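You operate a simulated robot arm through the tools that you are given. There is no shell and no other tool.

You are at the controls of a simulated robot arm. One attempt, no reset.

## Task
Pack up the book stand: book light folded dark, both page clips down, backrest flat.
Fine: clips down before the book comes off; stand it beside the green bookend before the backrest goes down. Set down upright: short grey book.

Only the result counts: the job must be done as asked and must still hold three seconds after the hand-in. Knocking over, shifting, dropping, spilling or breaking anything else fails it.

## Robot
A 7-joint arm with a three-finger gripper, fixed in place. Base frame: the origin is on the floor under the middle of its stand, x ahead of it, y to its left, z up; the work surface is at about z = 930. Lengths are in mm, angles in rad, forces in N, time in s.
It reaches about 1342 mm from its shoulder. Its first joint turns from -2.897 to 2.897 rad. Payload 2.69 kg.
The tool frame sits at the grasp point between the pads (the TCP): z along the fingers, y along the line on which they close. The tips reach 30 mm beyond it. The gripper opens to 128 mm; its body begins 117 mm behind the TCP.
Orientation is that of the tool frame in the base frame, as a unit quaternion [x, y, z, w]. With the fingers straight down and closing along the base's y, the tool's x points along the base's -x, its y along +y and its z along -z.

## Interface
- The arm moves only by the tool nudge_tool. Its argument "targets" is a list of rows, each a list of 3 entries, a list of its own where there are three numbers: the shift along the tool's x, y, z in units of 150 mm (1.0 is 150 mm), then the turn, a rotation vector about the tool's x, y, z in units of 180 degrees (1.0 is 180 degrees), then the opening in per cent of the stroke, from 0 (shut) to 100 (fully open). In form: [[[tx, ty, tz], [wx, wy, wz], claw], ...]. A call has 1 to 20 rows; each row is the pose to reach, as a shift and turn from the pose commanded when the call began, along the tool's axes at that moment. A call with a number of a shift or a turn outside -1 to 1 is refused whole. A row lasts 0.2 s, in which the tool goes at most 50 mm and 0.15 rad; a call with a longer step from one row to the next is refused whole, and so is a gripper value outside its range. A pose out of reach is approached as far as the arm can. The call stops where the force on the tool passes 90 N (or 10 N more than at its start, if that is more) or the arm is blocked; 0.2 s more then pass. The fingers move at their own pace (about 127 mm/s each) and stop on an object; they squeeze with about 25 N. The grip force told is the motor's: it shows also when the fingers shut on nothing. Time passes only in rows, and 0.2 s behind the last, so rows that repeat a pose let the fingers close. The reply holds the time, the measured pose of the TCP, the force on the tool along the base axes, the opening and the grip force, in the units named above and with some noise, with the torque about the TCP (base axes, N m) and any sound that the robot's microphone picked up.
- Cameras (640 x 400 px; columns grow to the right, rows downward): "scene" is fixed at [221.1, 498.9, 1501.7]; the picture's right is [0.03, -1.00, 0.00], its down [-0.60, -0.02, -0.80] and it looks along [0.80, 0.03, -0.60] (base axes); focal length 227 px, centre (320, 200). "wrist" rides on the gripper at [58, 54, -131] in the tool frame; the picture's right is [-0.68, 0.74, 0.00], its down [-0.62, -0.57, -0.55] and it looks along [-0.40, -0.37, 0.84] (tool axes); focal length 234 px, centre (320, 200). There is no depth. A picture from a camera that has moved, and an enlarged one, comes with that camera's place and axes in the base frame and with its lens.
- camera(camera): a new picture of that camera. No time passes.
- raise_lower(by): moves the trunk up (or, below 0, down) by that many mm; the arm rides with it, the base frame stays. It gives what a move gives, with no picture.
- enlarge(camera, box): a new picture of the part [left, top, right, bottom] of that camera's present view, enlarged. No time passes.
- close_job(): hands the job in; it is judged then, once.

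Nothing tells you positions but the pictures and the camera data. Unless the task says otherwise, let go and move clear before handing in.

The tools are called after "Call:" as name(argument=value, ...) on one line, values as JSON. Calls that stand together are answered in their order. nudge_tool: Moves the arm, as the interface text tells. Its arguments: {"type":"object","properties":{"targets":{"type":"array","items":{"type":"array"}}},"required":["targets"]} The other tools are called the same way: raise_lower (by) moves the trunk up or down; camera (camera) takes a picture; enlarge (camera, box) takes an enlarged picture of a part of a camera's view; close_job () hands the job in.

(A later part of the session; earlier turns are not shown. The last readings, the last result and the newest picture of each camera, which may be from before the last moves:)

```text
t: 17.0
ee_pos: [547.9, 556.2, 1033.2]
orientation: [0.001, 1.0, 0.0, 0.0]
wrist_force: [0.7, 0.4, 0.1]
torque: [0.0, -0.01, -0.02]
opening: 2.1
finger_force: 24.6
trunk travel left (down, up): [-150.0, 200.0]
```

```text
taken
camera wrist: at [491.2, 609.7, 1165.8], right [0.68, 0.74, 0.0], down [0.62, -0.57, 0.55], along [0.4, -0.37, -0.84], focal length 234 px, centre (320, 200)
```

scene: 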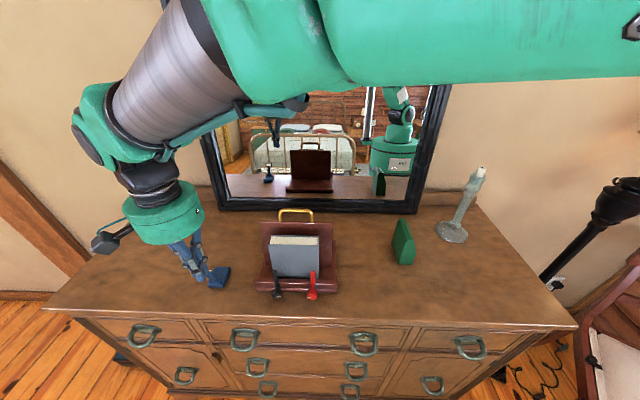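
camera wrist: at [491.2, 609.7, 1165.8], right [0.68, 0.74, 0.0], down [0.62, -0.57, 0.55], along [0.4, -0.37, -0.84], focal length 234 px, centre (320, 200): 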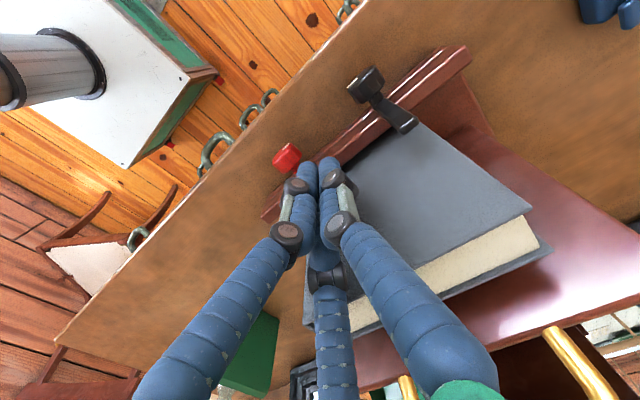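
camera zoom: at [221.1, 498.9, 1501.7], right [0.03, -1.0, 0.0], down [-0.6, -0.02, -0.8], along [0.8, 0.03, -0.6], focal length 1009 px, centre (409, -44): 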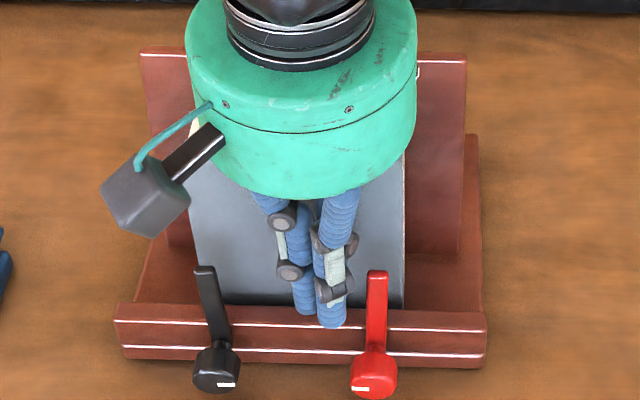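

There is about an 11 mm gap to the red lever. I'll push −y in 5 mm steps.

Call:
nudge_tool(targets=[[[0, -0.04, 0], [0, 0, 0], 0], [[0, -0.08, 0], [0, 0, 0], 0], [[0, -0.11, 0], [0, 0, 0], 0], [[0, -0.14, 0], [0, 0, 0], 0]])

Call:
enlarge(camera="scene", box=[240, 210, 360, 300])

```text
t: 18.0
ee_pos: [547.3, 536.6, 1034.0]
orientation: [0.001, 1.0, 0.0, 0.0]
wrist_force: [0.0, 0.3, 1.4]
torque: [0.02, -0.04, 0.02]
opening: 2.0
finger_force: 24.9
trunk travel left (down, up): [-150.0, 200.0]
```

```text
4.44 times, centred on (300, 255) of scene
camera zoom: at [221.1, 498.9, 1501.7], right [0.03, -1.0, 0.0], down [-0.6, -0.02, -0.8], along [0.8, 0.03, -0.6], focal length 1009 px, centre (409, -44)
```

zoom: 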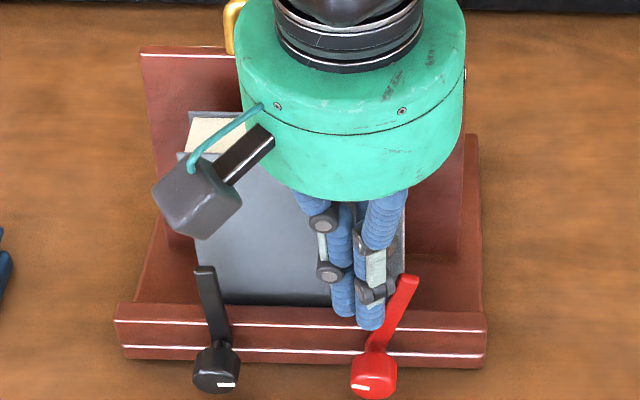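

The red lever turns outward freely. I'll continue along its arc, outward and down.

Call:
nudge_tool(targets=[[[0, -0.05, 0.02], [0, 0, 0], 0], [[0.01, -0.1, 0.04], [0, 0, 0], 0], [[0.02, -0.15, 0.07], [0, 0, 0], 0], [[0.02, -0.2, 0.1], [0, 0, 0], 0], [[0.02, -0.25, 0.13], [0, 0, 0], 0]])

Call:
enlarge(camera="scene", box=[240, 210, 360, 300])

```text
t: 19.2
ee_pos: [545.9, 498.6, 1016.1]
orientation: [0.0, 1.0, 0.0, 0.0]
wrist_force: [7.5, 7.9, 19.4]
torque: [0.88, -0.29, -0.08]
opening: 8.7
finger_force: 24.9
trunk travel left (down, up): [-150.0, 200.0]
```

```text
4.44 times, centred on (300, 255) of scene
camera zoom: at [221.1, 498.9, 1501.7], right [0.03, -1.0, 0.0], down [-0.6, -0.02, -0.8], along [0.8, 0.03, -0.6], focal length 1009 px, centre (409, -44)
```

zoom: 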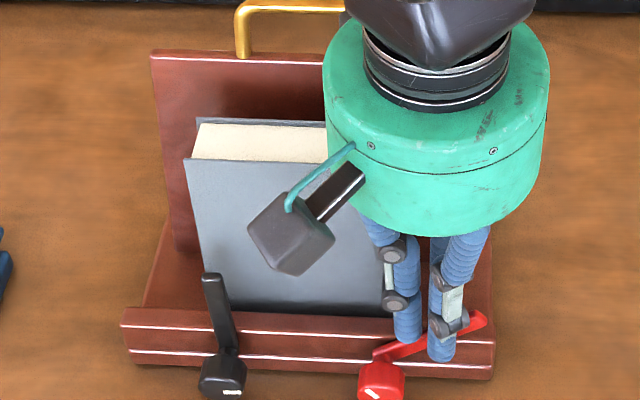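

The force jumped to about 20 N and the stand seems to have nudged a few millimetres, so I'm stopping. I'll back off along the path and inspect.

Call:
nudge_tool(targets=[[[0, 0.03, -0.06], [0, 0, 0], 0], [[0, 0.05, -0.15], [0, 0, 0], 0], [[0, 0.05, -0.35], [0, 0, 0], 0], [[0.2, 0.05, -0.5], [0, 0, 0], 0], [[0.45, 0.05, -0.6], [0, 0, 0], 0]])

Call:
enlarge(camera="scene", box=[240, 210, 360, 300])

Call:
camera(camera="wrist")

```text
t: 20.4
ee_pos: [479.0, 507.0, 1106.8]
orientation: [0.0, 1.0, 0.0, -0.001]
wrist_force: [0.3, 0.0, 0.0]
torque: [-0.01, 0.06, -0.01]
opening: 2.2
finger_force: 24.9
trunk travel left (down, up): [-150.0, 200.0]
```

```text
4.44 times, centred on (300, 255) of scene
camera zoom: at [221.1, 498.9, 1501.7], right [0.03, -1.0, 0.0], down [-0.6, -0.02, -0.8], along [0.8, 0.03, -0.6], focal length 1009 px, centre (409, -44)
```

zoom: 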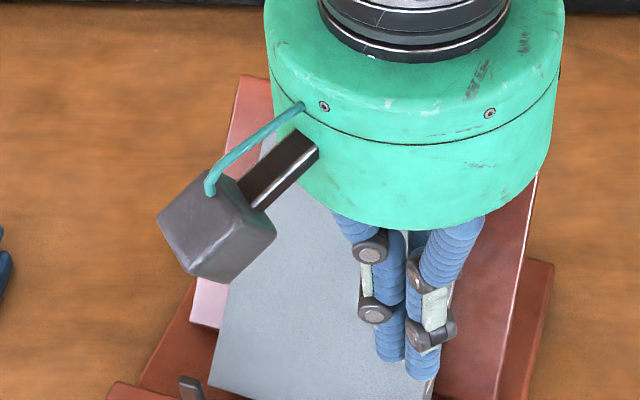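

```text
taken
camera wrist: at [421.3, 559.3, 1238.0], right [0.68, 0.74, 0.0], down [0.62, -0.57, 0.55], along [0.4, -0.37, -0.84], focal length 234 px, centre (320, 200)
```

wrist: 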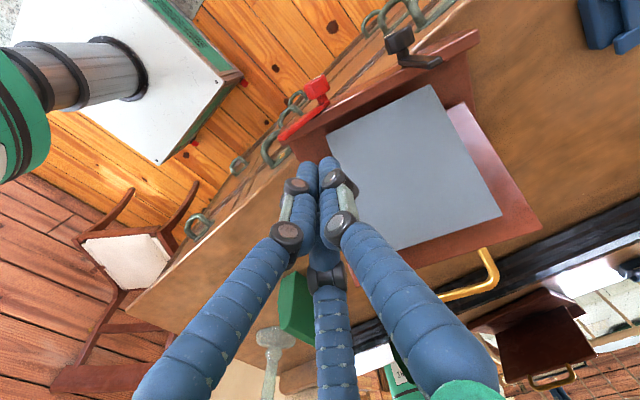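

Backing off dragged the stand forward, because the lever was pinched between the fingers. I need to see the whole state now.

Call:
camera(camera="scene")

Call:
enlarge(camera="scene", box=[220, 220, 380, 350])

Call:
enlarge(camera="wrist", box=[250, 20, 490, 200])

```text
taken
```

scene: 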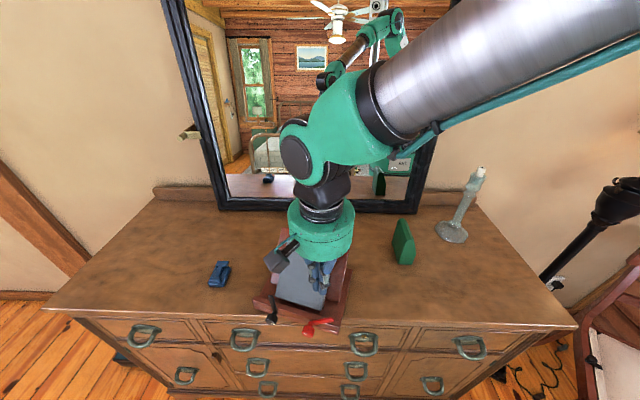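

```text
3.08 times, centred on (300, 285) of scene
camera zoom: at [221.1, 498.9, 1501.7], right [0.03, -1.0, 0.0], down [-0.6, -0.02, -0.8], along [0.8, 0.03, -0.6], focal length 698 px, centre (382, -62)
```

zoom: 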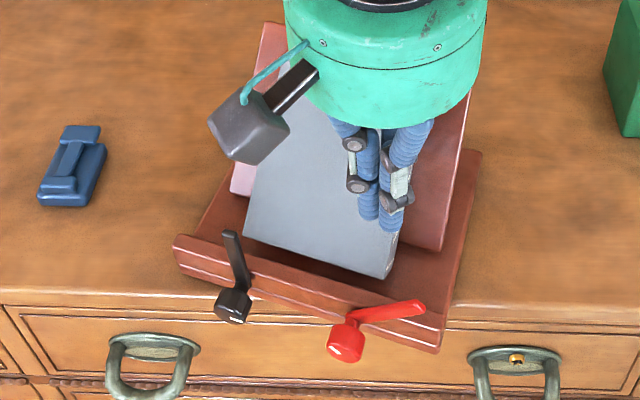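

```text
2.22 times, centred on (370, 110) of wrist
camera zoom: at [421.3, 559.3, 1238.0], right [0.68, 0.74, 0.0], down [0.62, -0.57, 0.55], along [0.4, -0.37, -0.84], focal length 520 px, centre (209, 400)
```

zoom: 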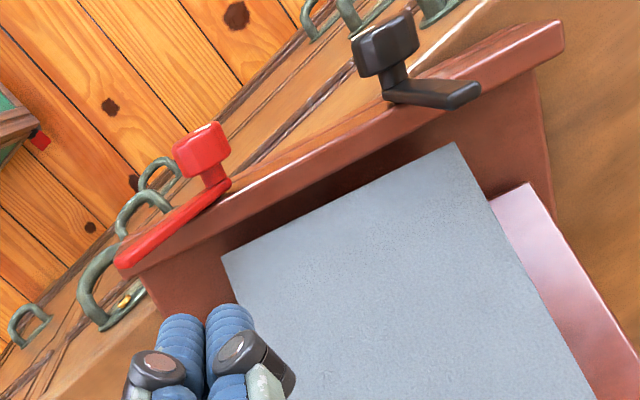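

The stand has been pulled forward by about 80 mm and turned about 16°, but it is still standing with the book on it. I'll move the arm straight up and aside to get a clear view before planning how to restore it.

Call:
nudge_tool(targets=[[[0, 0, -0.3], [0, 0, 0], 0], [[0, 0, -0.6], [0, 0, 0], 0], [[0, -0.25, -0.8], [0, 0, 0], 0], [[0, -0.55, -0.9], [0, 0, 0], 0], [[0, -0.8, -0.95], [0, 0, 0], 0], [[0, -1.0, -1.0], [0, 0, 0], 0]])

Call:
nudge_tool(targets=[[[0, -0.33, 0], [0, 0, 0], 0], [[0, -0.66, 0], [0, 0, 0], 0], [[0, -0.99, 0], [0, 0, 0], 0]])

Call:
camera(camera="scene")

Call:
enlarge(camera="scene", box=[220, 200, 380, 345])

```text
t: 21.8
ee_pos: [477.3, 355.0, 1256.9]
orientation: [0.0, 1.0, 0.0, 0.0]
wrist_force: [0.3, 0.6, 0.0]
torque: [0.0, -0.01, 0.0]
opening: 2.2
finger_force: 24.9
trunk travel left (down, up): [-150.0, 200.0]
```

```text
t: 22.6
ee_pos: [476.6, 205.9, 1252.7]
orientation: [0.001, 1.0, 0.0, 0.0]
wrist_force: [-0.1, -0.7, 0.3]
torque: [0.0, 0.01, 0.01]
opening: 2.3
finger_force: 25.2
trunk travel left (down, up): [-150.0, 200.0]
```

```text
taken
```

scene: 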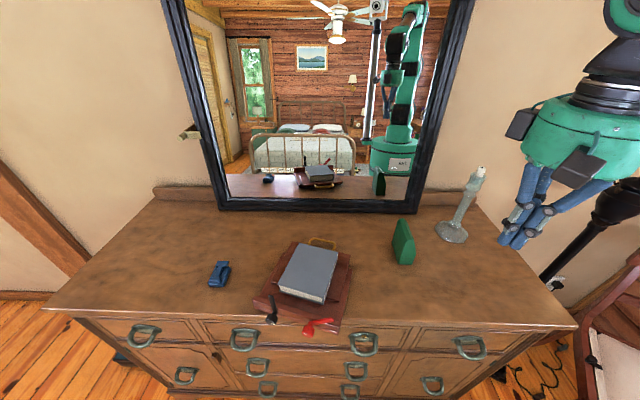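

```text
2.76 times, centred on (300, 272) of scene
camera zoom: at [221.1, 498.9, 1501.7], right [0.03, -1.0, 0.0], down [-0.6, -0.02, -0.8], along [0.8, 0.03, -0.6], focal length 626 px, centre (375, 0)
```

zoom: 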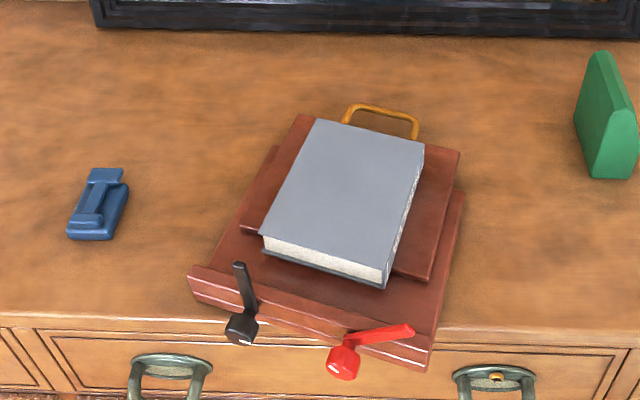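

The backrest has fallen back with the book now lying on it, and the stand is forward and turned; the light and bookend are unmoved. I'll inspect the clips and stand more closely from the fixed camera.

Call:
enlarge(camera="scene", box=[255, 285, 345, 345])

Call:
enlarge(camera="scene", box=[250, 150, 390, 250])

Call:
enlarge(camera="scene", box=[250, 230, 360, 310])

```text
6.67 times, centred on (300, 315) of scene
camera zoom: at [221.1, 498.9, 1501.7], right [0.03, -1.0, 0.0], down [-0.6, -0.02, -0.8], along [0.8, 0.03, -0.6], focal length 1514 px, centre (453, -567)
```

zoom: 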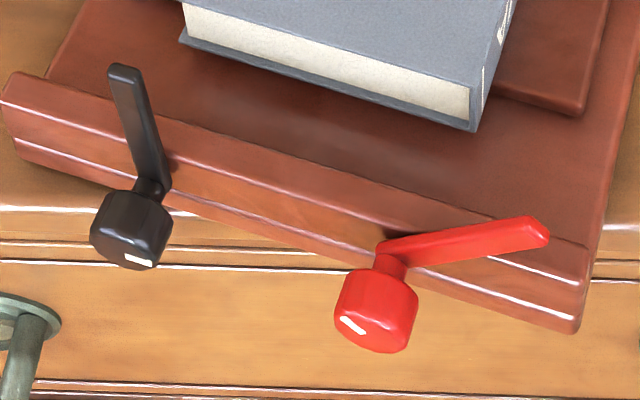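

```text
4.00 times, centred on (320, 200) of scene
camera zoom: at [221.1, 498.9, 1501.7], right [0.03, -1.0, 0.0], down [-0.6, -0.02, -0.8], along [0.8, 0.03, -0.6], focal length 908 px, centre (320, 200)
```

zoom: 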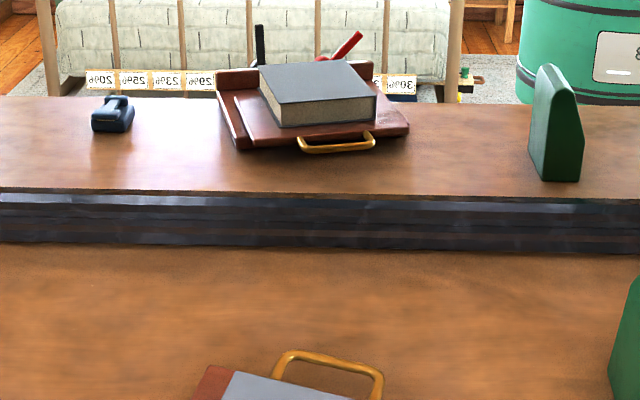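

```text
5.00 times, centred on (305, 270) of scene
camera zoom: at [221.1, 498.9, 1501.7], right [0.03, -1.0, 0.0], down [-0.6, -0.02, -0.8], along [0.8, 0.03, -0.6], focal length 1135 px, centre (395, -150)
```

zoom: 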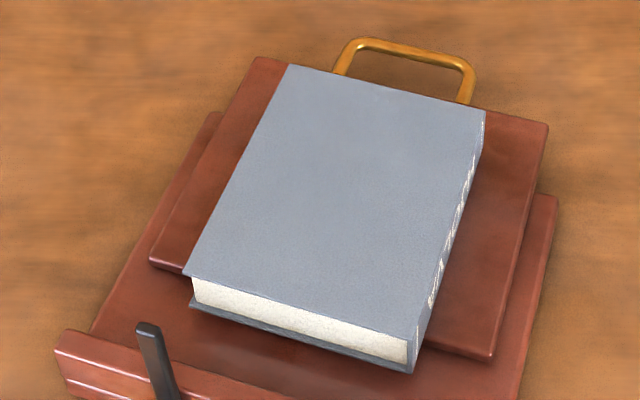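

The backrest lies flat with the book on it; the red lever is at about 53° and the black one is upright. I'll turn the gripper 90° and open it so the lone finger, isolated on the +x side, can act as a single poker that can't pinch a lever.

Call:
nudge_tool(targets=[[[0.05, 0.09, 0.05], [0, 0, 0.0455], 100], [[0.1, 0.18, 0.11], [0, 0, 0.091], 100], [[0.155, 0.27, 0.16], [0, 0, 0.1365], 100], [[0.207, 0.36, 0.22], [0, 0, 0.182], 100], [[0.26, 0.45, 0.27], [0, 0, 0.2275], 100], [[0.31, 0.54, 0.33], [0, 0, 0.273], 100], [[0.36, 0.63, 0.38], [0, 0, 0.3185], 100], [[0.415, 0.73, 0.44], [0, 0, 0.364], 100], [[0.467, 0.82, 0.49], [0, 0, 0.4095], 100], [[0.52, 0.91, 0.55], [0, 0, 0.455], 100], [[0.57, 1.0, 0.6], [0, 0, 0.5], 100]])

Call:
camera(camera="wrist")

Call:
camera(camera="scene")

```text
t: 25.0
ee_pos: [391.8, 357.3, 1165.0]
orientation: [0.709, 0.706, 0.001, 0.0]
wrist_force: [0.2, -1.1, 0.9]
torque: [0.02, -0.02, 0.02]
opening: 127.9
finger_force: 0.0
trunk travel left (down, up): [-150.0, 200.0]
```

```text
taken
camera wrist: at [447.7, 414.5, 1296.1], right [0.73, -0.68, 0.0], down [-0.57, -0.61, 0.55], along [-0.37, -0.4, -0.84], focal length 234 px, centre (320, 200)
```

wrist: 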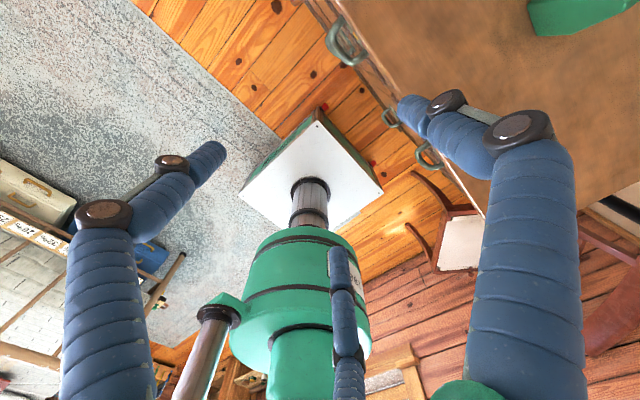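

```text
taken
```

scene: 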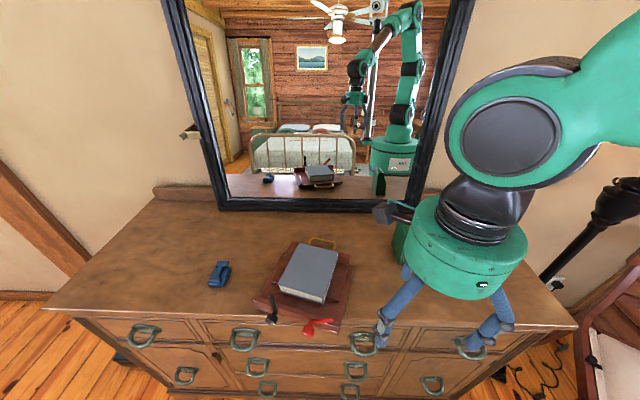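

The orientation is as planned, with the lone finger on +x. I'll move over toward the red lever.

Call:
nudge_tool(targets=[[[0.2, 0, 0.12], [0, 0, 0], 100], [[0.4, 0, 0.24], [0, 0, 0], 100], [[0.6, 0, 0.36], [0, 0, 0], 100], [[0.8, 0, 0.47], [0, 0, 0], 100]])

Call:
camera(camera="wrist")

Call:
enlarge(camera="scene", box=[250, 230, 390, 350])

```text
t: 26.0
ee_pos: [391.4, 478.4, 1093.1]
orientation: [0.707, 0.707, 0.001, 0.001]
wrist_force: [0.4, -0.1, -0.9]
torque: [0.02, -0.02, 0.0]
opening: 128.0
finger_force: 0.1
trunk travel left (down, up): [-150.0, 200.0]
```

```text
taken
camera wrist: at [447.3, 535.6, 1225.3], right [0.74, -0.68, 0.0], down [-0.57, -0.62, 0.55], along [-0.37, -0.4, -0.84], focal length 234 px, centre (320, 200)
```

wrist: 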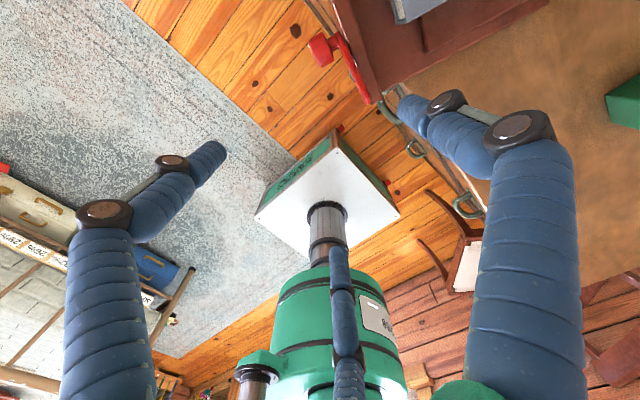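

```text
3.33 times, centred on (320, 290) of scene
camera zoom: at [221.1, 498.9, 1501.7], right [0.03, -1.0, 0.0], down [-0.6, -0.02, -0.8], along [0.8, 0.03, -0.6], focal length 757 px, centre (320, -100)
```

zoom: 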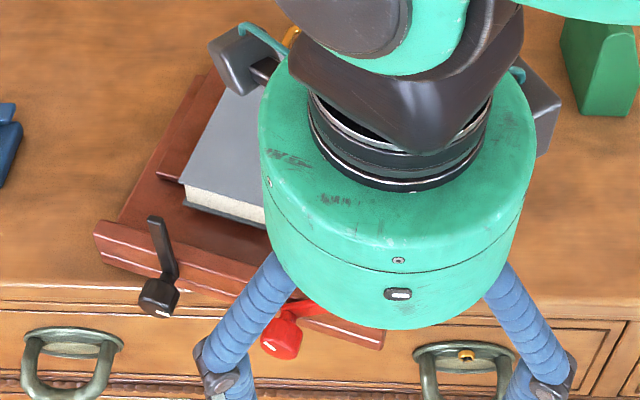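

Call:
enlarge(camera="wrist", box=[290, 20, 450, 140])

```text
3.33 times, centred on (370, 80) of wrist
camera zoom: at [447.3, 535.6, 1225.3], right [0.74, -0.68, 0.0], down [-0.57, -0.62, 0.55], along [-0.37, -0.4, -0.84], focal length 781 px, centre (153, 600)
```

zoom: 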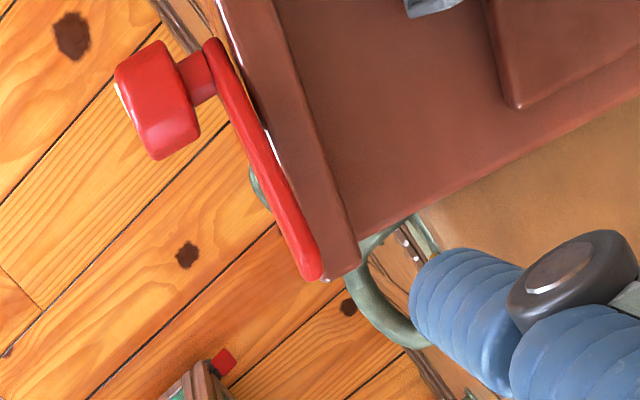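

I can see the red lever clearly with the lone finger near it. I'll place the fingertip just above the inner side of the lever, then check.

Call:
nudge_tool(targets=[[[0.06, 0, 0.15], [0, 0, 0], 100], [[0.12, 0, 0.28], [0, 0, 0], 100], [[0.16, 0, 0.39], [0, 0, 0], 100]])

Call:
enlarge(camera="wrist", box=[290, 20, 450, 140])

Call:
enlarge(camera="scene", box=[250, 230, 390, 350])

```text
t: 26.8
ee_pos: [391.4, 502.1, 1034.8]
orientation: [0.707, 0.707, 0.0, 0.0]
wrist_force: [-0.2, -0.2, 0.1]
torque: [0.0, -0.02, -0.01]
opening: 127.6
finger_force: 0.0
trunk travel left (down, up): [-150.0, 200.0]
```

```text
3.33 times, centred on (370, 80) of wrist
camera zoom: at [447.3, 559.4, 1166.7], right [0.74, -0.68, 0.0], down [-0.57, -0.62, 0.55], along [-0.37, -0.4, -0.84], focal length 781 px, centre (153, 600)
```

zoom: 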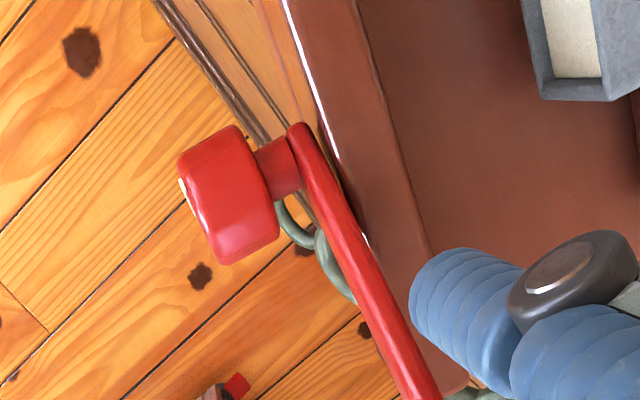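

```text
3.33 times, centred on (320, 290) of scene
camera zoom: at [221.1, 498.9, 1501.7], right [0.03, -1.0, 0.0], down [-0.6, -0.02, -0.8], along [0.8, 0.03, -0.6], focal length 757 px, centre (320, -100)
```

zoom: 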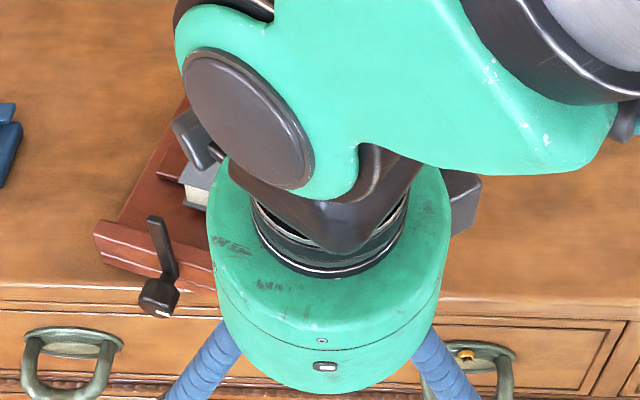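

The lever is at about 50°, with its tip near (454, 476, 997). I'll press it outward and down with the lone fingertip in small steps.

Call:
nudge_tool(targets=[[[-0.02, -0.016, 0.113], [0, 0, 0], 100], [[-0.05, -0.022, 0.15], [0, 0, 0], 100], [[-0.08, -0.029, 0.18], [0, 0, 0], 100]])

Call:
enlarge(camera="wrist", box=[290, 20, 470, 155])

```text
t: 27.6
ee_pos: [388.0, 489.5, 1008.7]
orientation: [0.707, 0.707, 0.0, -0.001]
wrist_force: [7.9, -0.7, 2.4]
torque: [0.11, -0.29, -0.02]
opening: 128.2
finger_force: 0.0
trunk travel left (down, up): [-150.0, 200.0]
```

```text
2.96 times, centred on (380, 88) of wrist
camera zoom: at [443.6, 547.2, 1140.4], right [0.74, -0.68, 0.0], down [-0.57, -0.62, 0.55], along [-0.37, -0.4, -0.84], focal length 694 px, centre (142, 533)
```

zoom: 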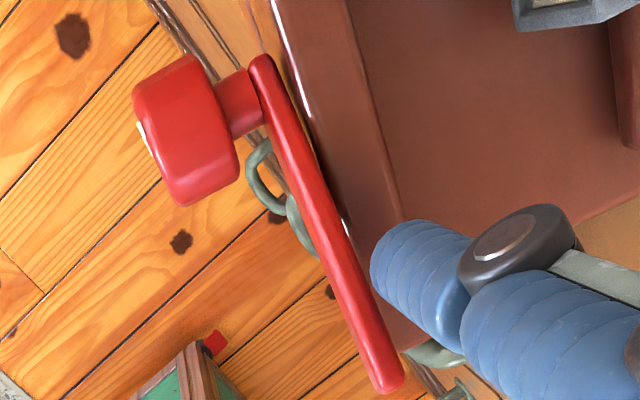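

The fingertip is slightly behind the lever (+x side). I'll lift, shift about 12 mm toward −x, and retry.

Call:
nudge_tool(targets=[[[0.02, 0.01, -0.08], [0, 0, 0], 100], [[0.05, 0.0, -0.18], [0, 0, 0], 100], [[0.05, -0.07, -0.18], [0, 0, 0], 100]])

Call:
enlarge(camera="wrist", box=[290, 20, 470, 155])

```text
t: 28.4
ee_pos: [377.5, 496.9, 1035.7]
orientation: [0.707, 0.707, 0.0, 0.0]
wrist_force: [-0.7, 0.5, -0.7]
torque: [-0.03, -0.03, -0.01]
opening: 128.1
finger_force: 0.1
trunk travel left (down, up): [-150.0, 200.0]
```

```text
2.96 times, centred on (380, 88) of wrist
camera zoom: at [432.5, 554.8, 1167.0], right [0.74, -0.68, 0.0], down [-0.57, -0.62, 0.55], along [-0.37, -0.4, -0.84], focal length 694 px, centre (142, 533)
```

zoom: 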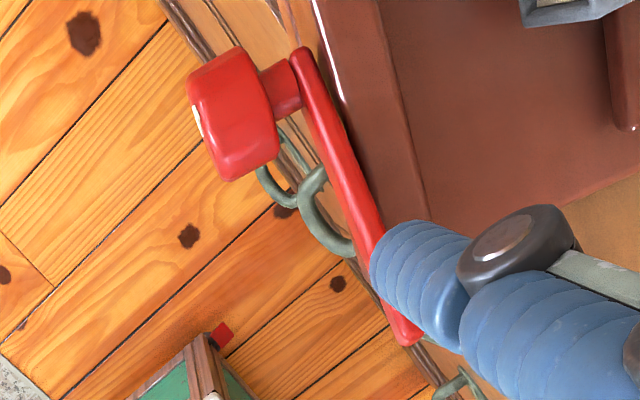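

The finger is now directly over the lever. I'll press down along its arc.

Call:
nudge_tool(targets=[[[-0.025, 0, 0.08], [0, 0, 0], 100], [[-0.047, -0.003, 0.138], [0, 0, 0], 100], [[-0.07, -0.01, 0.165], [0, 0, 0], 100], [[-0.095, -0.017, 0.192], [0, 0, 0], 100]])

Call:
enlarge(camera="wrist", box=[290, 20, 470, 155])

```text
t: 29.4
ee_pos: [374.3, 483.9, 1007.2]
orientation: [0.707, 0.707, 0.0, 0.0]
wrist_force: [0.1, 0.3, -0.1]
torque: [-0.02, -0.02, 0.0]
opening: 128.0
finger_force: 0.1
trunk travel left (down, up): [-150.0, 200.0]
```

```text
2.96 times, centred on (380, 88) of wrist
camera zoom: at [429.5, 540.4, 1138.2], right [0.74, -0.68, 0.0], down [-0.57, -0.62, 0.55], along [-0.37, -0.4, -0.84], focal length 694 px, centre (142, 533)
```

zoom: 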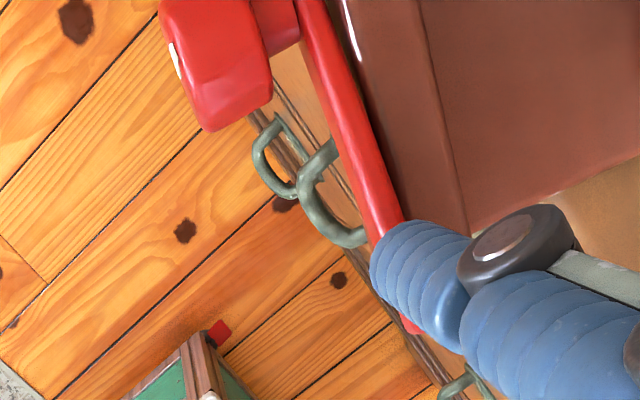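

Call:
nudge_tool(targets=[[[-0.02, -0.006, 0.03], [0, 0, 0], 100], [[-0.045, -0.012, 0.063], [0, 0, 0], 100], [[-0.06, -0.016, 0.095], [0, 0, 0], 100]])

Call:
enlarge(camera="wrist", box=[290, 20, 470, 155])

```text
t: 30.2
ee_pos: [372.2, 474.8, 991.9]
orientation: [0.707, 0.707, 0.0, 0.0]
wrist_force: [0.2, -0.2, -0.1]
torque: [0.06, -0.03, -0.01]
opening: 128.2
finger_force: 0.0
trunk travel left (down, up): [-150.0, 200.0]
```

```text
2.96 times, centred on (380, 88) of wrist
camera zoom: at [427.5, 531.5, 1124.5], right [0.74, -0.68, 0.0], down [-0.57, -0.62, 0.55], along [-0.37, -0.4, -0.84], focal length 694 px, centre (142, 533)
```

zoom: 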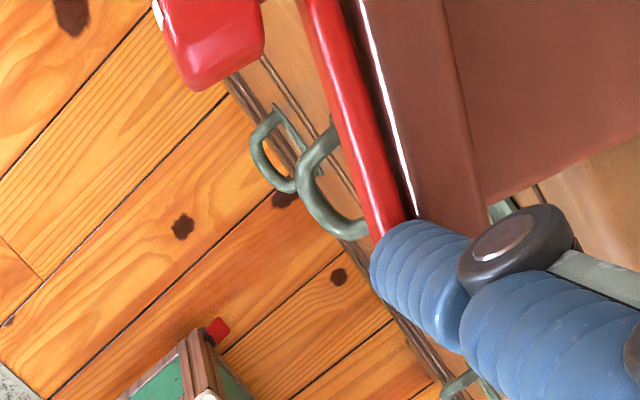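

Call:
nudge_tool(targets=[[[-0.01, -0.003, 0.03], [0, 0, 0], 100], [[-0.02, -0.006, 0.06], [0, 0, 0], 100], [[-0.025, -0.008, 0.09], [0, 0, 0], 100]])

Call:
camera(camera="wrist")

Call:
enlarge(camera="wrist", box=[290, 20, 470, 155])

```text
t: 31.0
ee_pos: [369.5, 470.2, 979.7]
orientation: [0.707, 0.707, -0.001, 0.0]
wrist_force: [3.2, 6.0, 20.6]
torque: [0.08, -1.42, 0.53]
opening: 129.3
finger_force: 0.0
trunk travel left (down, up): [-150.0, 200.0]
```

```text
taken
camera wrist: at [426.2, 527.4, 1111.6], right [0.74, -0.68, 0.0], down [-0.57, -0.62, 0.55], along [-0.37, -0.4, -0.84], focal length 234 px, centre (320, 200)
```

wrist: 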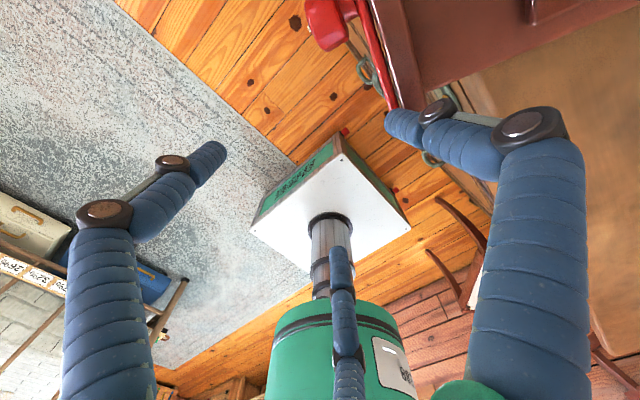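

```text
2.96 times, centred on (380, 88) of wrist
camera zoom: at [426.2, 527.4, 1111.6], right [0.74, -0.68, 0.0], down [-0.57, -0.62, 0.55], along [-0.37, -0.4, -0.84], focal length 694 px, centre (142, 533)
```

zoom: 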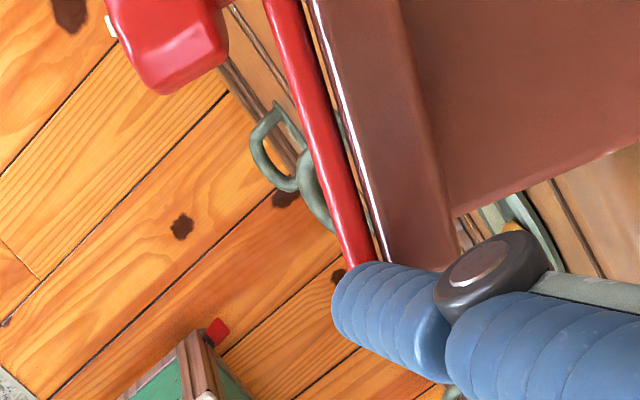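

The force hit 20 N near the predicted horizontal position, so the lever seems to be at its stop. I'll lift straight up and check.

Call:
nudge_tool(targets=[[[0, 0, -0.05], [0, 0, 0], 100], [[0, 0, -0.2], [0, 0, 0], 100], [[0, -0.1, -0.45], [0, 0, 0], 100]])

Call:
camera(camera="wrist")

Call:
enlarge(camera="wrist", box=[290, 20, 470, 155])

```text
t: 31.8
ee_pos: [355.8, 470.1, 1045.9]
orientation: [0.707, 0.707, -0.001, 0.001]
wrist_force: [-0.5, -0.2, -0.7]
torque: [-0.03, 0.05, 0.05]
opening: 128.1
finger_force: 0.0
trunk travel left (down, up): [-150.0, 200.0]
```

```text
taken
camera wrist: at [411.9, 526.8, 1176.7], right [0.74, -0.68, 0.0], down [-0.56, -0.61, 0.55], along [-0.37, -0.41, -0.83], focal length 234 px, centre (320, 200)
```

wrist: 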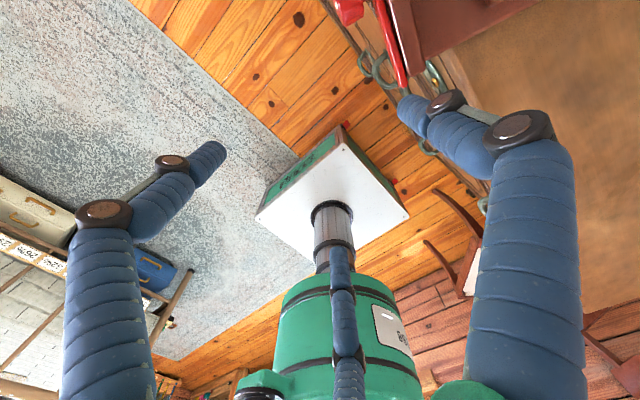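

```text
2.96 times, centred on (380, 88) of wrist
camera zoom: at [411.9, 526.8, 1176.7], right [0.74, -0.68, 0.0], down [-0.56, -0.61, 0.55], along [-0.37, -0.41, -0.83], focal length 694 px, centre (142, 533)
```

zoom: 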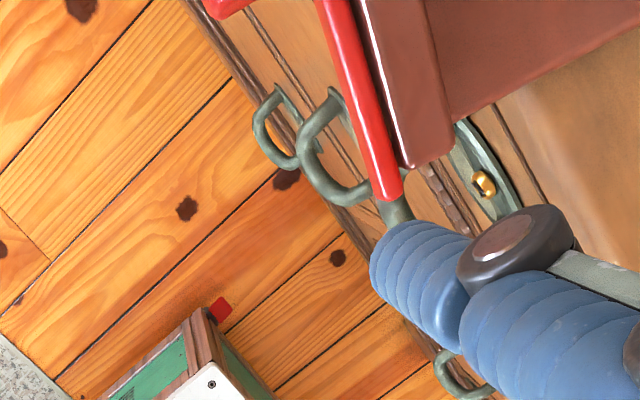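

The red lever now lies flat, sticking out past the lip's right end. Next I'll move the finger between the clips, beside the black lever's inner side.

Call:
nudge_tool(targets=[[[0.2, 0.07, -0.1], [0, 0, 0], 100], [[0.4, 0.15, -0.1], [0, 0, 0], 100], [[0.6, 0.22, -0.05], [0, 0, 0], 100], [[0.733, 0.295, 0], [0, 0, 0], 100]])

Call:
camera(camera="wrist")

Call:
enlarge(camera="wrist", box=[300, 0, 480, 135])

Call:
enlarge(camera="scene", box=[250, 250, 370, 350])

```text
t: 32.8
ee_pos: [399.5, 580.4, 1045.6]
orientation: [0.707, 0.707, 0.0, 0.001]
wrist_force: [-1.7, -0.8, -0.4]
torque: [0.01, 0.0, -0.01]
opening: 127.8
finger_force: 0.0
trunk travel left (down, up): [-150.0, 200.0]
```

```text
taken
camera wrist: at [455.2, 638.1, 1177.9], right [0.74, -0.68, 0.0], down [-0.57, -0.61, 0.55], along [-0.37, -0.4, -0.84], focal length 234 px, centre (320, 200)
```

wrist: 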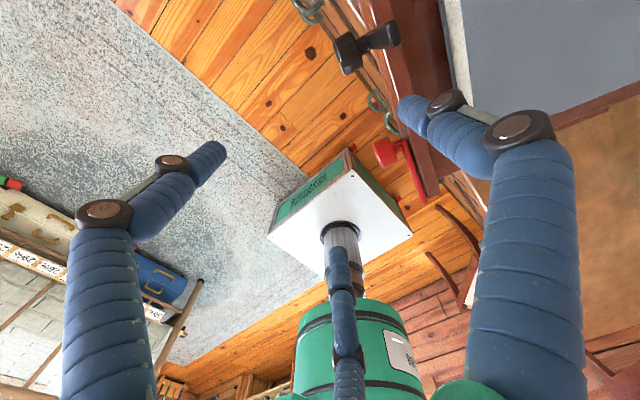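

```text
2.96 times, centred on (390, 68) of wrist
camera zoom: at [455.2, 638.1, 1177.9], right [0.74, -0.68, 0.0], down [-0.57, -0.61, 0.55], along [-0.37, -0.4, -0.84], focal length 694 px, centre (113, 593)
```

zoom: 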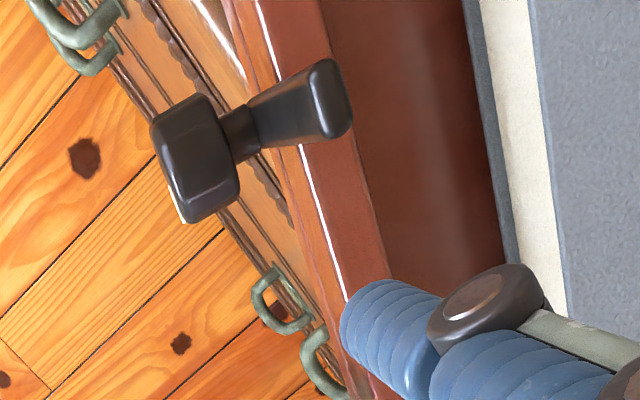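

```text
4.00 times, centred on (310, 300) of scene
camera zoom: at [221.1, 498.9, 1501.7], right [0.03, -1.0, 0.0], down [-0.6, -0.02, -0.8], along [0.8, 0.03, -0.6], focal length 908 px, centre (360, -200)
```

zoom: 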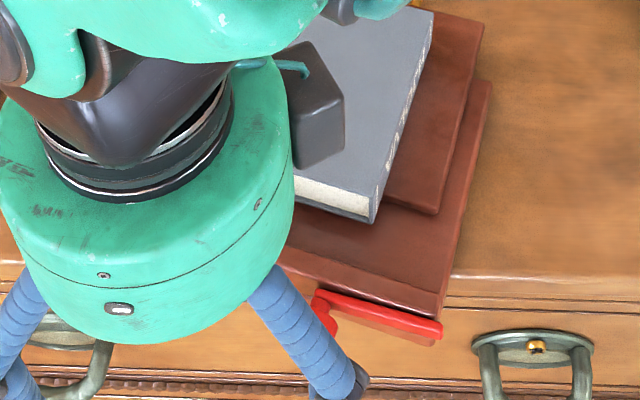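

The red lever is now parallel with the lip (down). Now I'll push the black lever outward (+y) along its arc.

Call:
nudge_tool(targets=[[[0.08, 0.01, 0.104], [0, 0, 0], 100], [[0.157, 0.023, 0.104], [0, 0, 0], 100], [[0.21, 0.04, 0.1], [0, 0, 0], 100], [[0.264, 0.055, 0.094], [0, 0, 0], 100], [[0.315, 0.07, 0.103], [0, 0, 0], 100]])

Call:
enlarge(camera="wrist", box=[300, 0, 480, 135])

```text
t: 34.0
ee_pos: [411.2, 627.7, 1031.1]
orientation: [0.707, 0.707, 0.0, 0.0]
wrist_force: [-0.8, 0.9, -0.2]
torque: [-0.02, 0.0, -0.03]
opening: 128.8
finger_force: 0.1
trunk travel left (down, up): [-150.0, 200.0]
```

```text
2.96 times, centred on (390, 68) of wrist
camera zoom: at [466.2, 685.0, 1162.8], right [0.74, -0.68, 0.0], down [-0.57, -0.62, 0.55], along [-0.37, -0.4, -0.84], focal length 694 px, centre (113, 593)
```

zoom: 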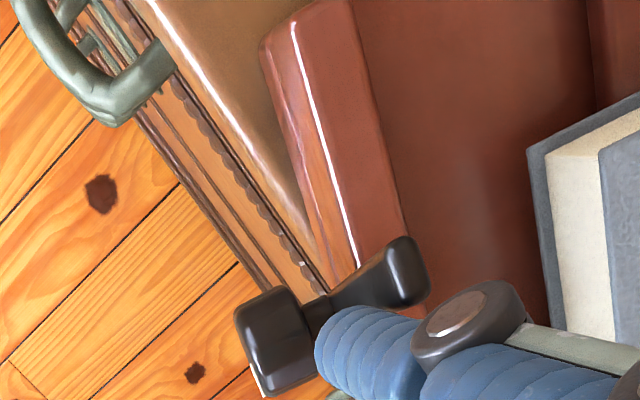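

The lever is starting to turn with no noticeable force. Continuing along the arc.

Call:
nudge_tool(targets=[[[0.052, 0.007, 0.016], [0, 0, 0], 100], [[0.1, 0.02, 0.037], [0, 0, 0], 100], [[0.149, 0.035, 0.063], [0, 0, 0], 100], [[0.19, 0.047, 0.098], [0, 0, 0], 100], [[0.231, 0.059, 0.133], [0, 0, 0], 100]])

Call:
enlarge(camera="wrist", box=[300, 0, 480, 135])

```text
t: 35.2
ee_pos: [420.0, 660.8, 1011.3]
orientation: [0.707, 0.707, 0.0, 0.0]
wrist_force: [-0.5, 0.5, -0.4]
torque: [-0.01, -0.01, 0.07]
opening: 128.9
finger_force: 0.0
trunk travel left (down, up): [-150.0, 200.0]
```

```text
2.96 times, centred on (390, 68) of wrist
camera zoom: at [474.8, 719.2, 1142.8], right [0.74, -0.68, 0.0], down [-0.57, -0.62, 0.55], along [-0.37, -0.4, -0.84], focal length 694 px, centre (113, 593)
```

zoom: 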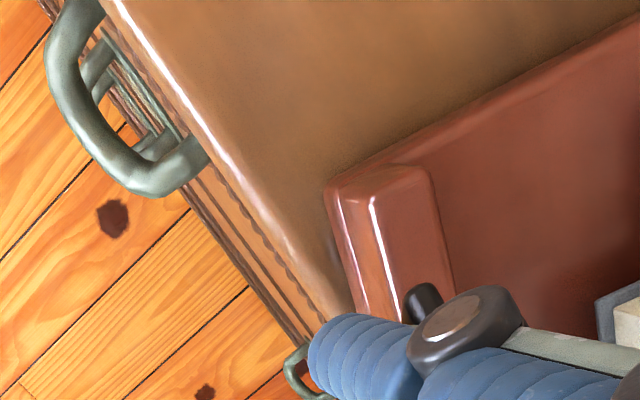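

Call:
enlarge(camera="wrist", box=[370, 70, 460, 140])

Call:
camera(camera="scene")

Call:
enlarge(camera="scene", box=[250, 155, 390, 215])

```text
5.71 times, centred on (415, 105) of wrist
camera zoom: at [474.8, 719.2, 1142.8], right [0.74, -0.68, 0.0], down [-0.57, -0.62, 0.55], along [-0.37, -0.4, -0.84], focal length 1338 px, centre (-223, 743)
```

zoom: 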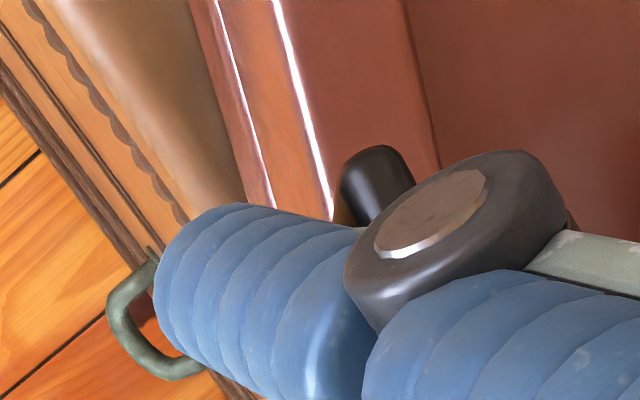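

```text
taken
```

scene: 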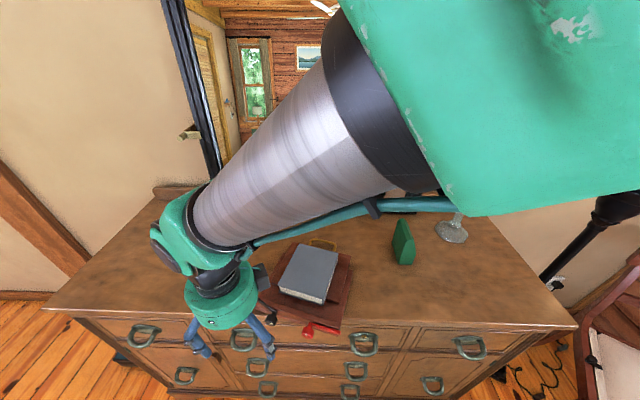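

```text
4.57 times, centred on (320, 185) of scene
camera zoom: at [221.1, 498.9, 1501.7], right [0.03, -1.0, 0.0], down [-0.6, -0.02, -0.8], along [0.8, 0.03, -0.6], focal length 1038 px, centre (320, 269)
```

zoom: 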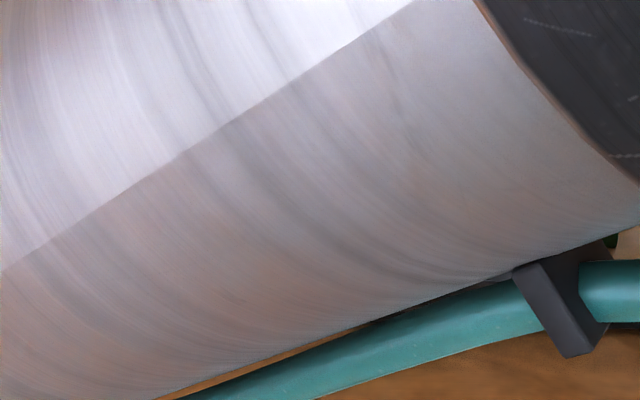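

The finger slipped to the front face of the black lever, which is now at about 42°. I'll lift over it, return to the inner side slightly further +x, and re-engage.

Call:
nudge_tool(targets=[[[0, -0.013, -0.1], [0, 0, 0], 100], [[0, -0.013, -0.32], [0, 0, 0], 100], [[-0.2, -0.013, -0.32], [0, 0, 0], 100], [[-0.3, -0.013, -0.32], [0, 0, 0], 100], [[-0.3, -0.013, -0.2], [0, 0, 0], 100]])

Call:
enlarge(camera="wrist", box=[300, 0, 480, 135])

```text
t: 36.4
ee_pos: [418.3, 616.8, 1042.8]
orientation: [0.707, 0.707, 0.001, 0.0]
wrist_force: [-0.4, -0.4, -0.5]
torque: [0.01, -0.01, 0.04]
opening: 127.9
finger_force: 0.1
trunk travel left (down, up): [-150.0, 200.0]
```

```text
2.96 times, centred on (390, 68) of wrist
camera zoom: at [473.1, 673.6, 1173.7], right [0.74, -0.68, 0.0], down [-0.57, -0.62, 0.55], along [-0.37, -0.4, -0.84], focal length 694 px, centre (113, 593)
```

zoom: 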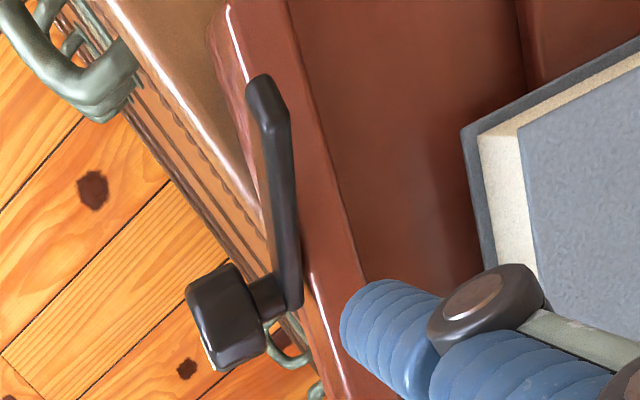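

Call:
nudge_tool(targets=[[[0.054, 0.01, 0.072], [0, 0, 0], 100], [[0.11, 0.025, 0.11], [0, 0, 0], 100], [[0.157, 0.036, 0.143], [0, 0, 0], 100], [[0.205, 0.049, 0.175], [0, 0, 0], 100]])

Call:
enlarge(camera="wrist", box=[300, 0, 480, 135])

```text
t: 37.4
ee_pos: [425.8, 647.7, 1015.2]
orientation: [0.707, 0.707, -0.001, 0.0]
wrist_force: [4.6, -3.6, -0.9]
torque: [-0.06, -0.04, -0.24]
opening: 128.0
finger_force: 0.0
trunk travel left (down, up): [-150.0, 200.0]
```

```text
2.96 times, centred on (390, 68) of wrist
camera zoom: at [480.4, 704.8, 1146.7], right [0.74, -0.68, 0.0], down [-0.57, -0.62, 0.55], along [-0.37, -0.4, -0.84], focal length 694 px, centre (113, 593)
```

zoom: 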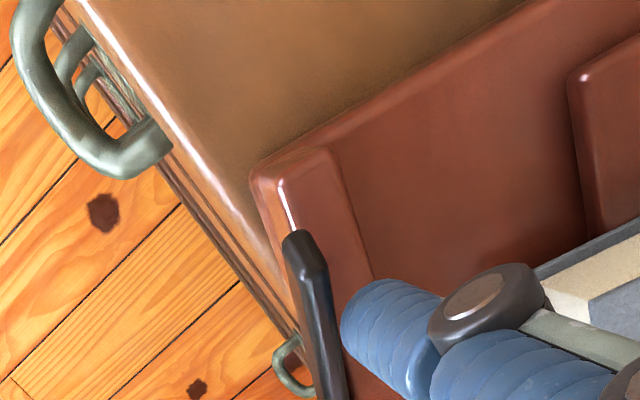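

The finger is slightly behind the lever now. The right lateral offset is between the two tries; I'll lift, shift about 5 mm toward −x and press again.

Call:
nudge_tool(targets=[[[-0.027, 0, -0.1], [0, 0, 0], 100], [[-0.1, -0.013, -0.22], [0, 0, 0], 100], [[-0.12, -0.06, -0.16], [0, 0, 0], 100], [[-0.049, -0.045, -0.041], [0, 0, 0], 100], [[-0.001, -0.032, -0.009], [0, 0, 0], 100], [[0.051, -0.017, 0.041], [0, 0, 0], 100]])

Call:
enlarge(camera="wrist", box=[300, 0, 480, 135])

```text
t: 38.8
ee_pos: [422.9, 654.0, 1008.8]
orientation: [0.708, 0.706, 0.0, 0.0]
wrist_force: [6.4, -4.0, 0.0]
torque: [-0.14, -0.11, -0.26]
opening: 127.9
finger_force: 0.0
trunk travel left (down, up): [-150.0, 200.0]
```

```text
2.96 times, centred on (390, 68) of wrist
camera zoom: at [478.3, 712.4, 1140.4], right [0.74, -0.68, 0.0], down [-0.57, -0.62, 0.55], along [-0.37, -0.4, -0.84], focal length 694 px, centre (113, 593)
```

zoom: 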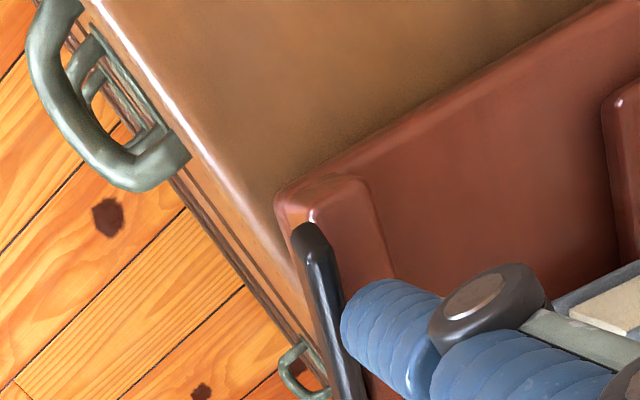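

A round fingertip keeps sliding off the narrow lever edge. A better tool is the closed fingers held nearly horizontal along +x, crossing the lever like a rod so it can't slip. I'll lift clear, un-yaw and close.

Call:
nudge_tool(targets=[[[0, 0, -0.12], [0, 0, 0], 100], [[0, 0, -0.32], [0, 0, 0], 100], [[0, -0.05, -0.467], [0, 0, 0], 100], [[0, -0.08, -0.467], [0, 0, -0.0455], 100], [[0, -0.12, -0.467], [0, 0, -0.091], 100], [[0, -0.16, -0.467], [0, 0, -0.1365], 60], [[0, -0.2, -0.467], [0, 0, -0.182], 30], [[0, -0.24, -0.467], [0, 0, -0.2275], 0], [[0, -0.28, -0.467], [0, 0, -0.273], 0], [[0, -0.32, -0.467], [0, 0, -0.3185], 0], [[0, -0.36, -0.467], [0, 0, -0.364], 0], [[0, -0.4, -0.467], [0, 0, -0.4095], 0], [[0, -0.4, -0.467], [0, 0, -0.455], 0], [[0, -0.4, -0.467], [0, 0, -0.5], 0]])

Call:
enlarge(camera="scene", box=[230, 230, 370, 350])

```text
t: 41.8
ee_pos: [362.0, 655.2, 1079.5]
orientation: [-0.001, 1.0, 0.0, 0.0]
wrist_force: [-0.5, -0.2, 0.2]
torque: [0.02, 0.01, -0.02]
opening: 2.2
finger_force: 24.9
trunk travel left (down, up): [-150.0, 200.0]
```

```text
3.33 times, centred on (300, 290) of scene
camera zoom: at [221.1, 498.9, 1501.7], right [0.03, -1.0, 0.0], down [-0.6, -0.02, -0.8], along [0.8, 0.03, -0.6], focal length 757 px, centre (387, -100)
```

zoom: 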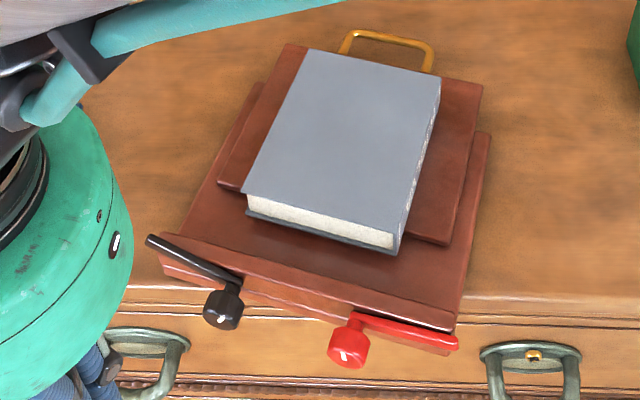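

The black lever is already at about 76° and red is at 90°. I'll pitch the closed fingers 60° so they cross above the black lever near its tip, then press it the last bit.

Call:
nudge_tool(targets=[[[-0.05, 0.01, 0.02], [0, -0.0417, 0], 0], [[-0.12, 0.02, 0.05], [0, -0.0833, 0], 0], [[-0.2, 0.03, 0.08], [0, -0.125, 0], 0], [[-0.3, 0.04, 0.11], [0, -0.1667, 0], 0], [[-0.4, 0.05, 0.15], [0, -0.2083, 0], 0], [[-0.5, 0.06, 0.19], [0, -0.25, 0], 0], [[-0.6, 0.065, 0.23], [0, -0.2917, 0], 0], [[-0.667, 0.067, 0.26], [0, -0.3333, 0], 0]])

Call:
camera(camera="wrist")

Call:
enlarge(camera="scene", box=[210, 230, 350, 350])

```text
t: 43.6
ee_pos: [462.9, 665.0, 1040.9]
orientation: [0.001, 0.866, 0.001, 0.5]
wrist_force: [0.0, 0.1, 0.7]
torque: [-0.02, 0.06, 0.0]
opening: 2.3
finger_force: 24.9
trunk travel left (down, up): [-150.0, 200.0]
```

```text
taken
camera wrist: at [322.0, 718.5, 1056.3], right [0.34, 0.74, 0.59], down [-0.17, -0.57, 0.81], along [0.93, -0.37, -0.07], focal length 234 px, centre (320, 200)
```

wrist: 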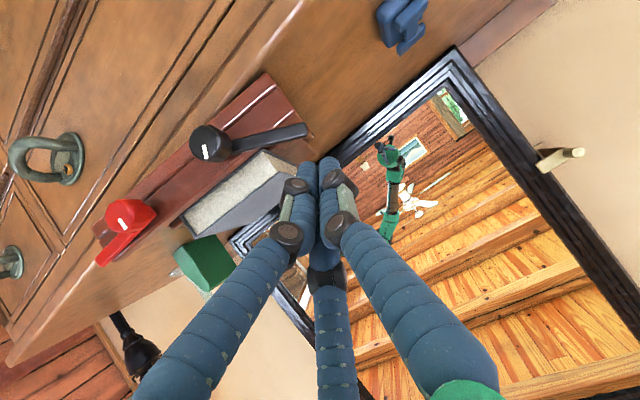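

```text
3.33 times, centred on (280, 290) of scene
camera zoom: at [221.1, 498.9, 1501.7], right [0.03, -1.0, 0.0], down [-0.6, -0.02, -0.8], along [0.8, 0.03, -0.6], focal length 757 px, centre (453, -100)
```

zoom: 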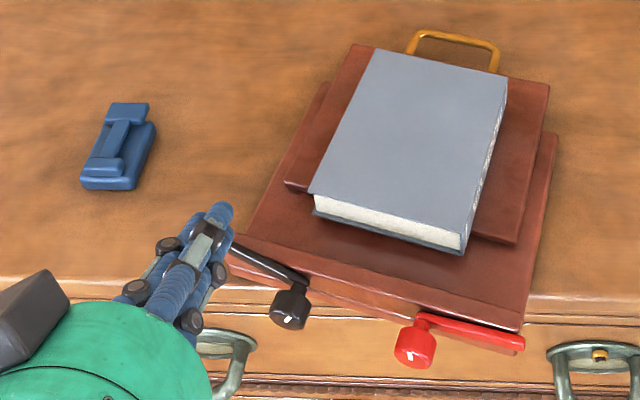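

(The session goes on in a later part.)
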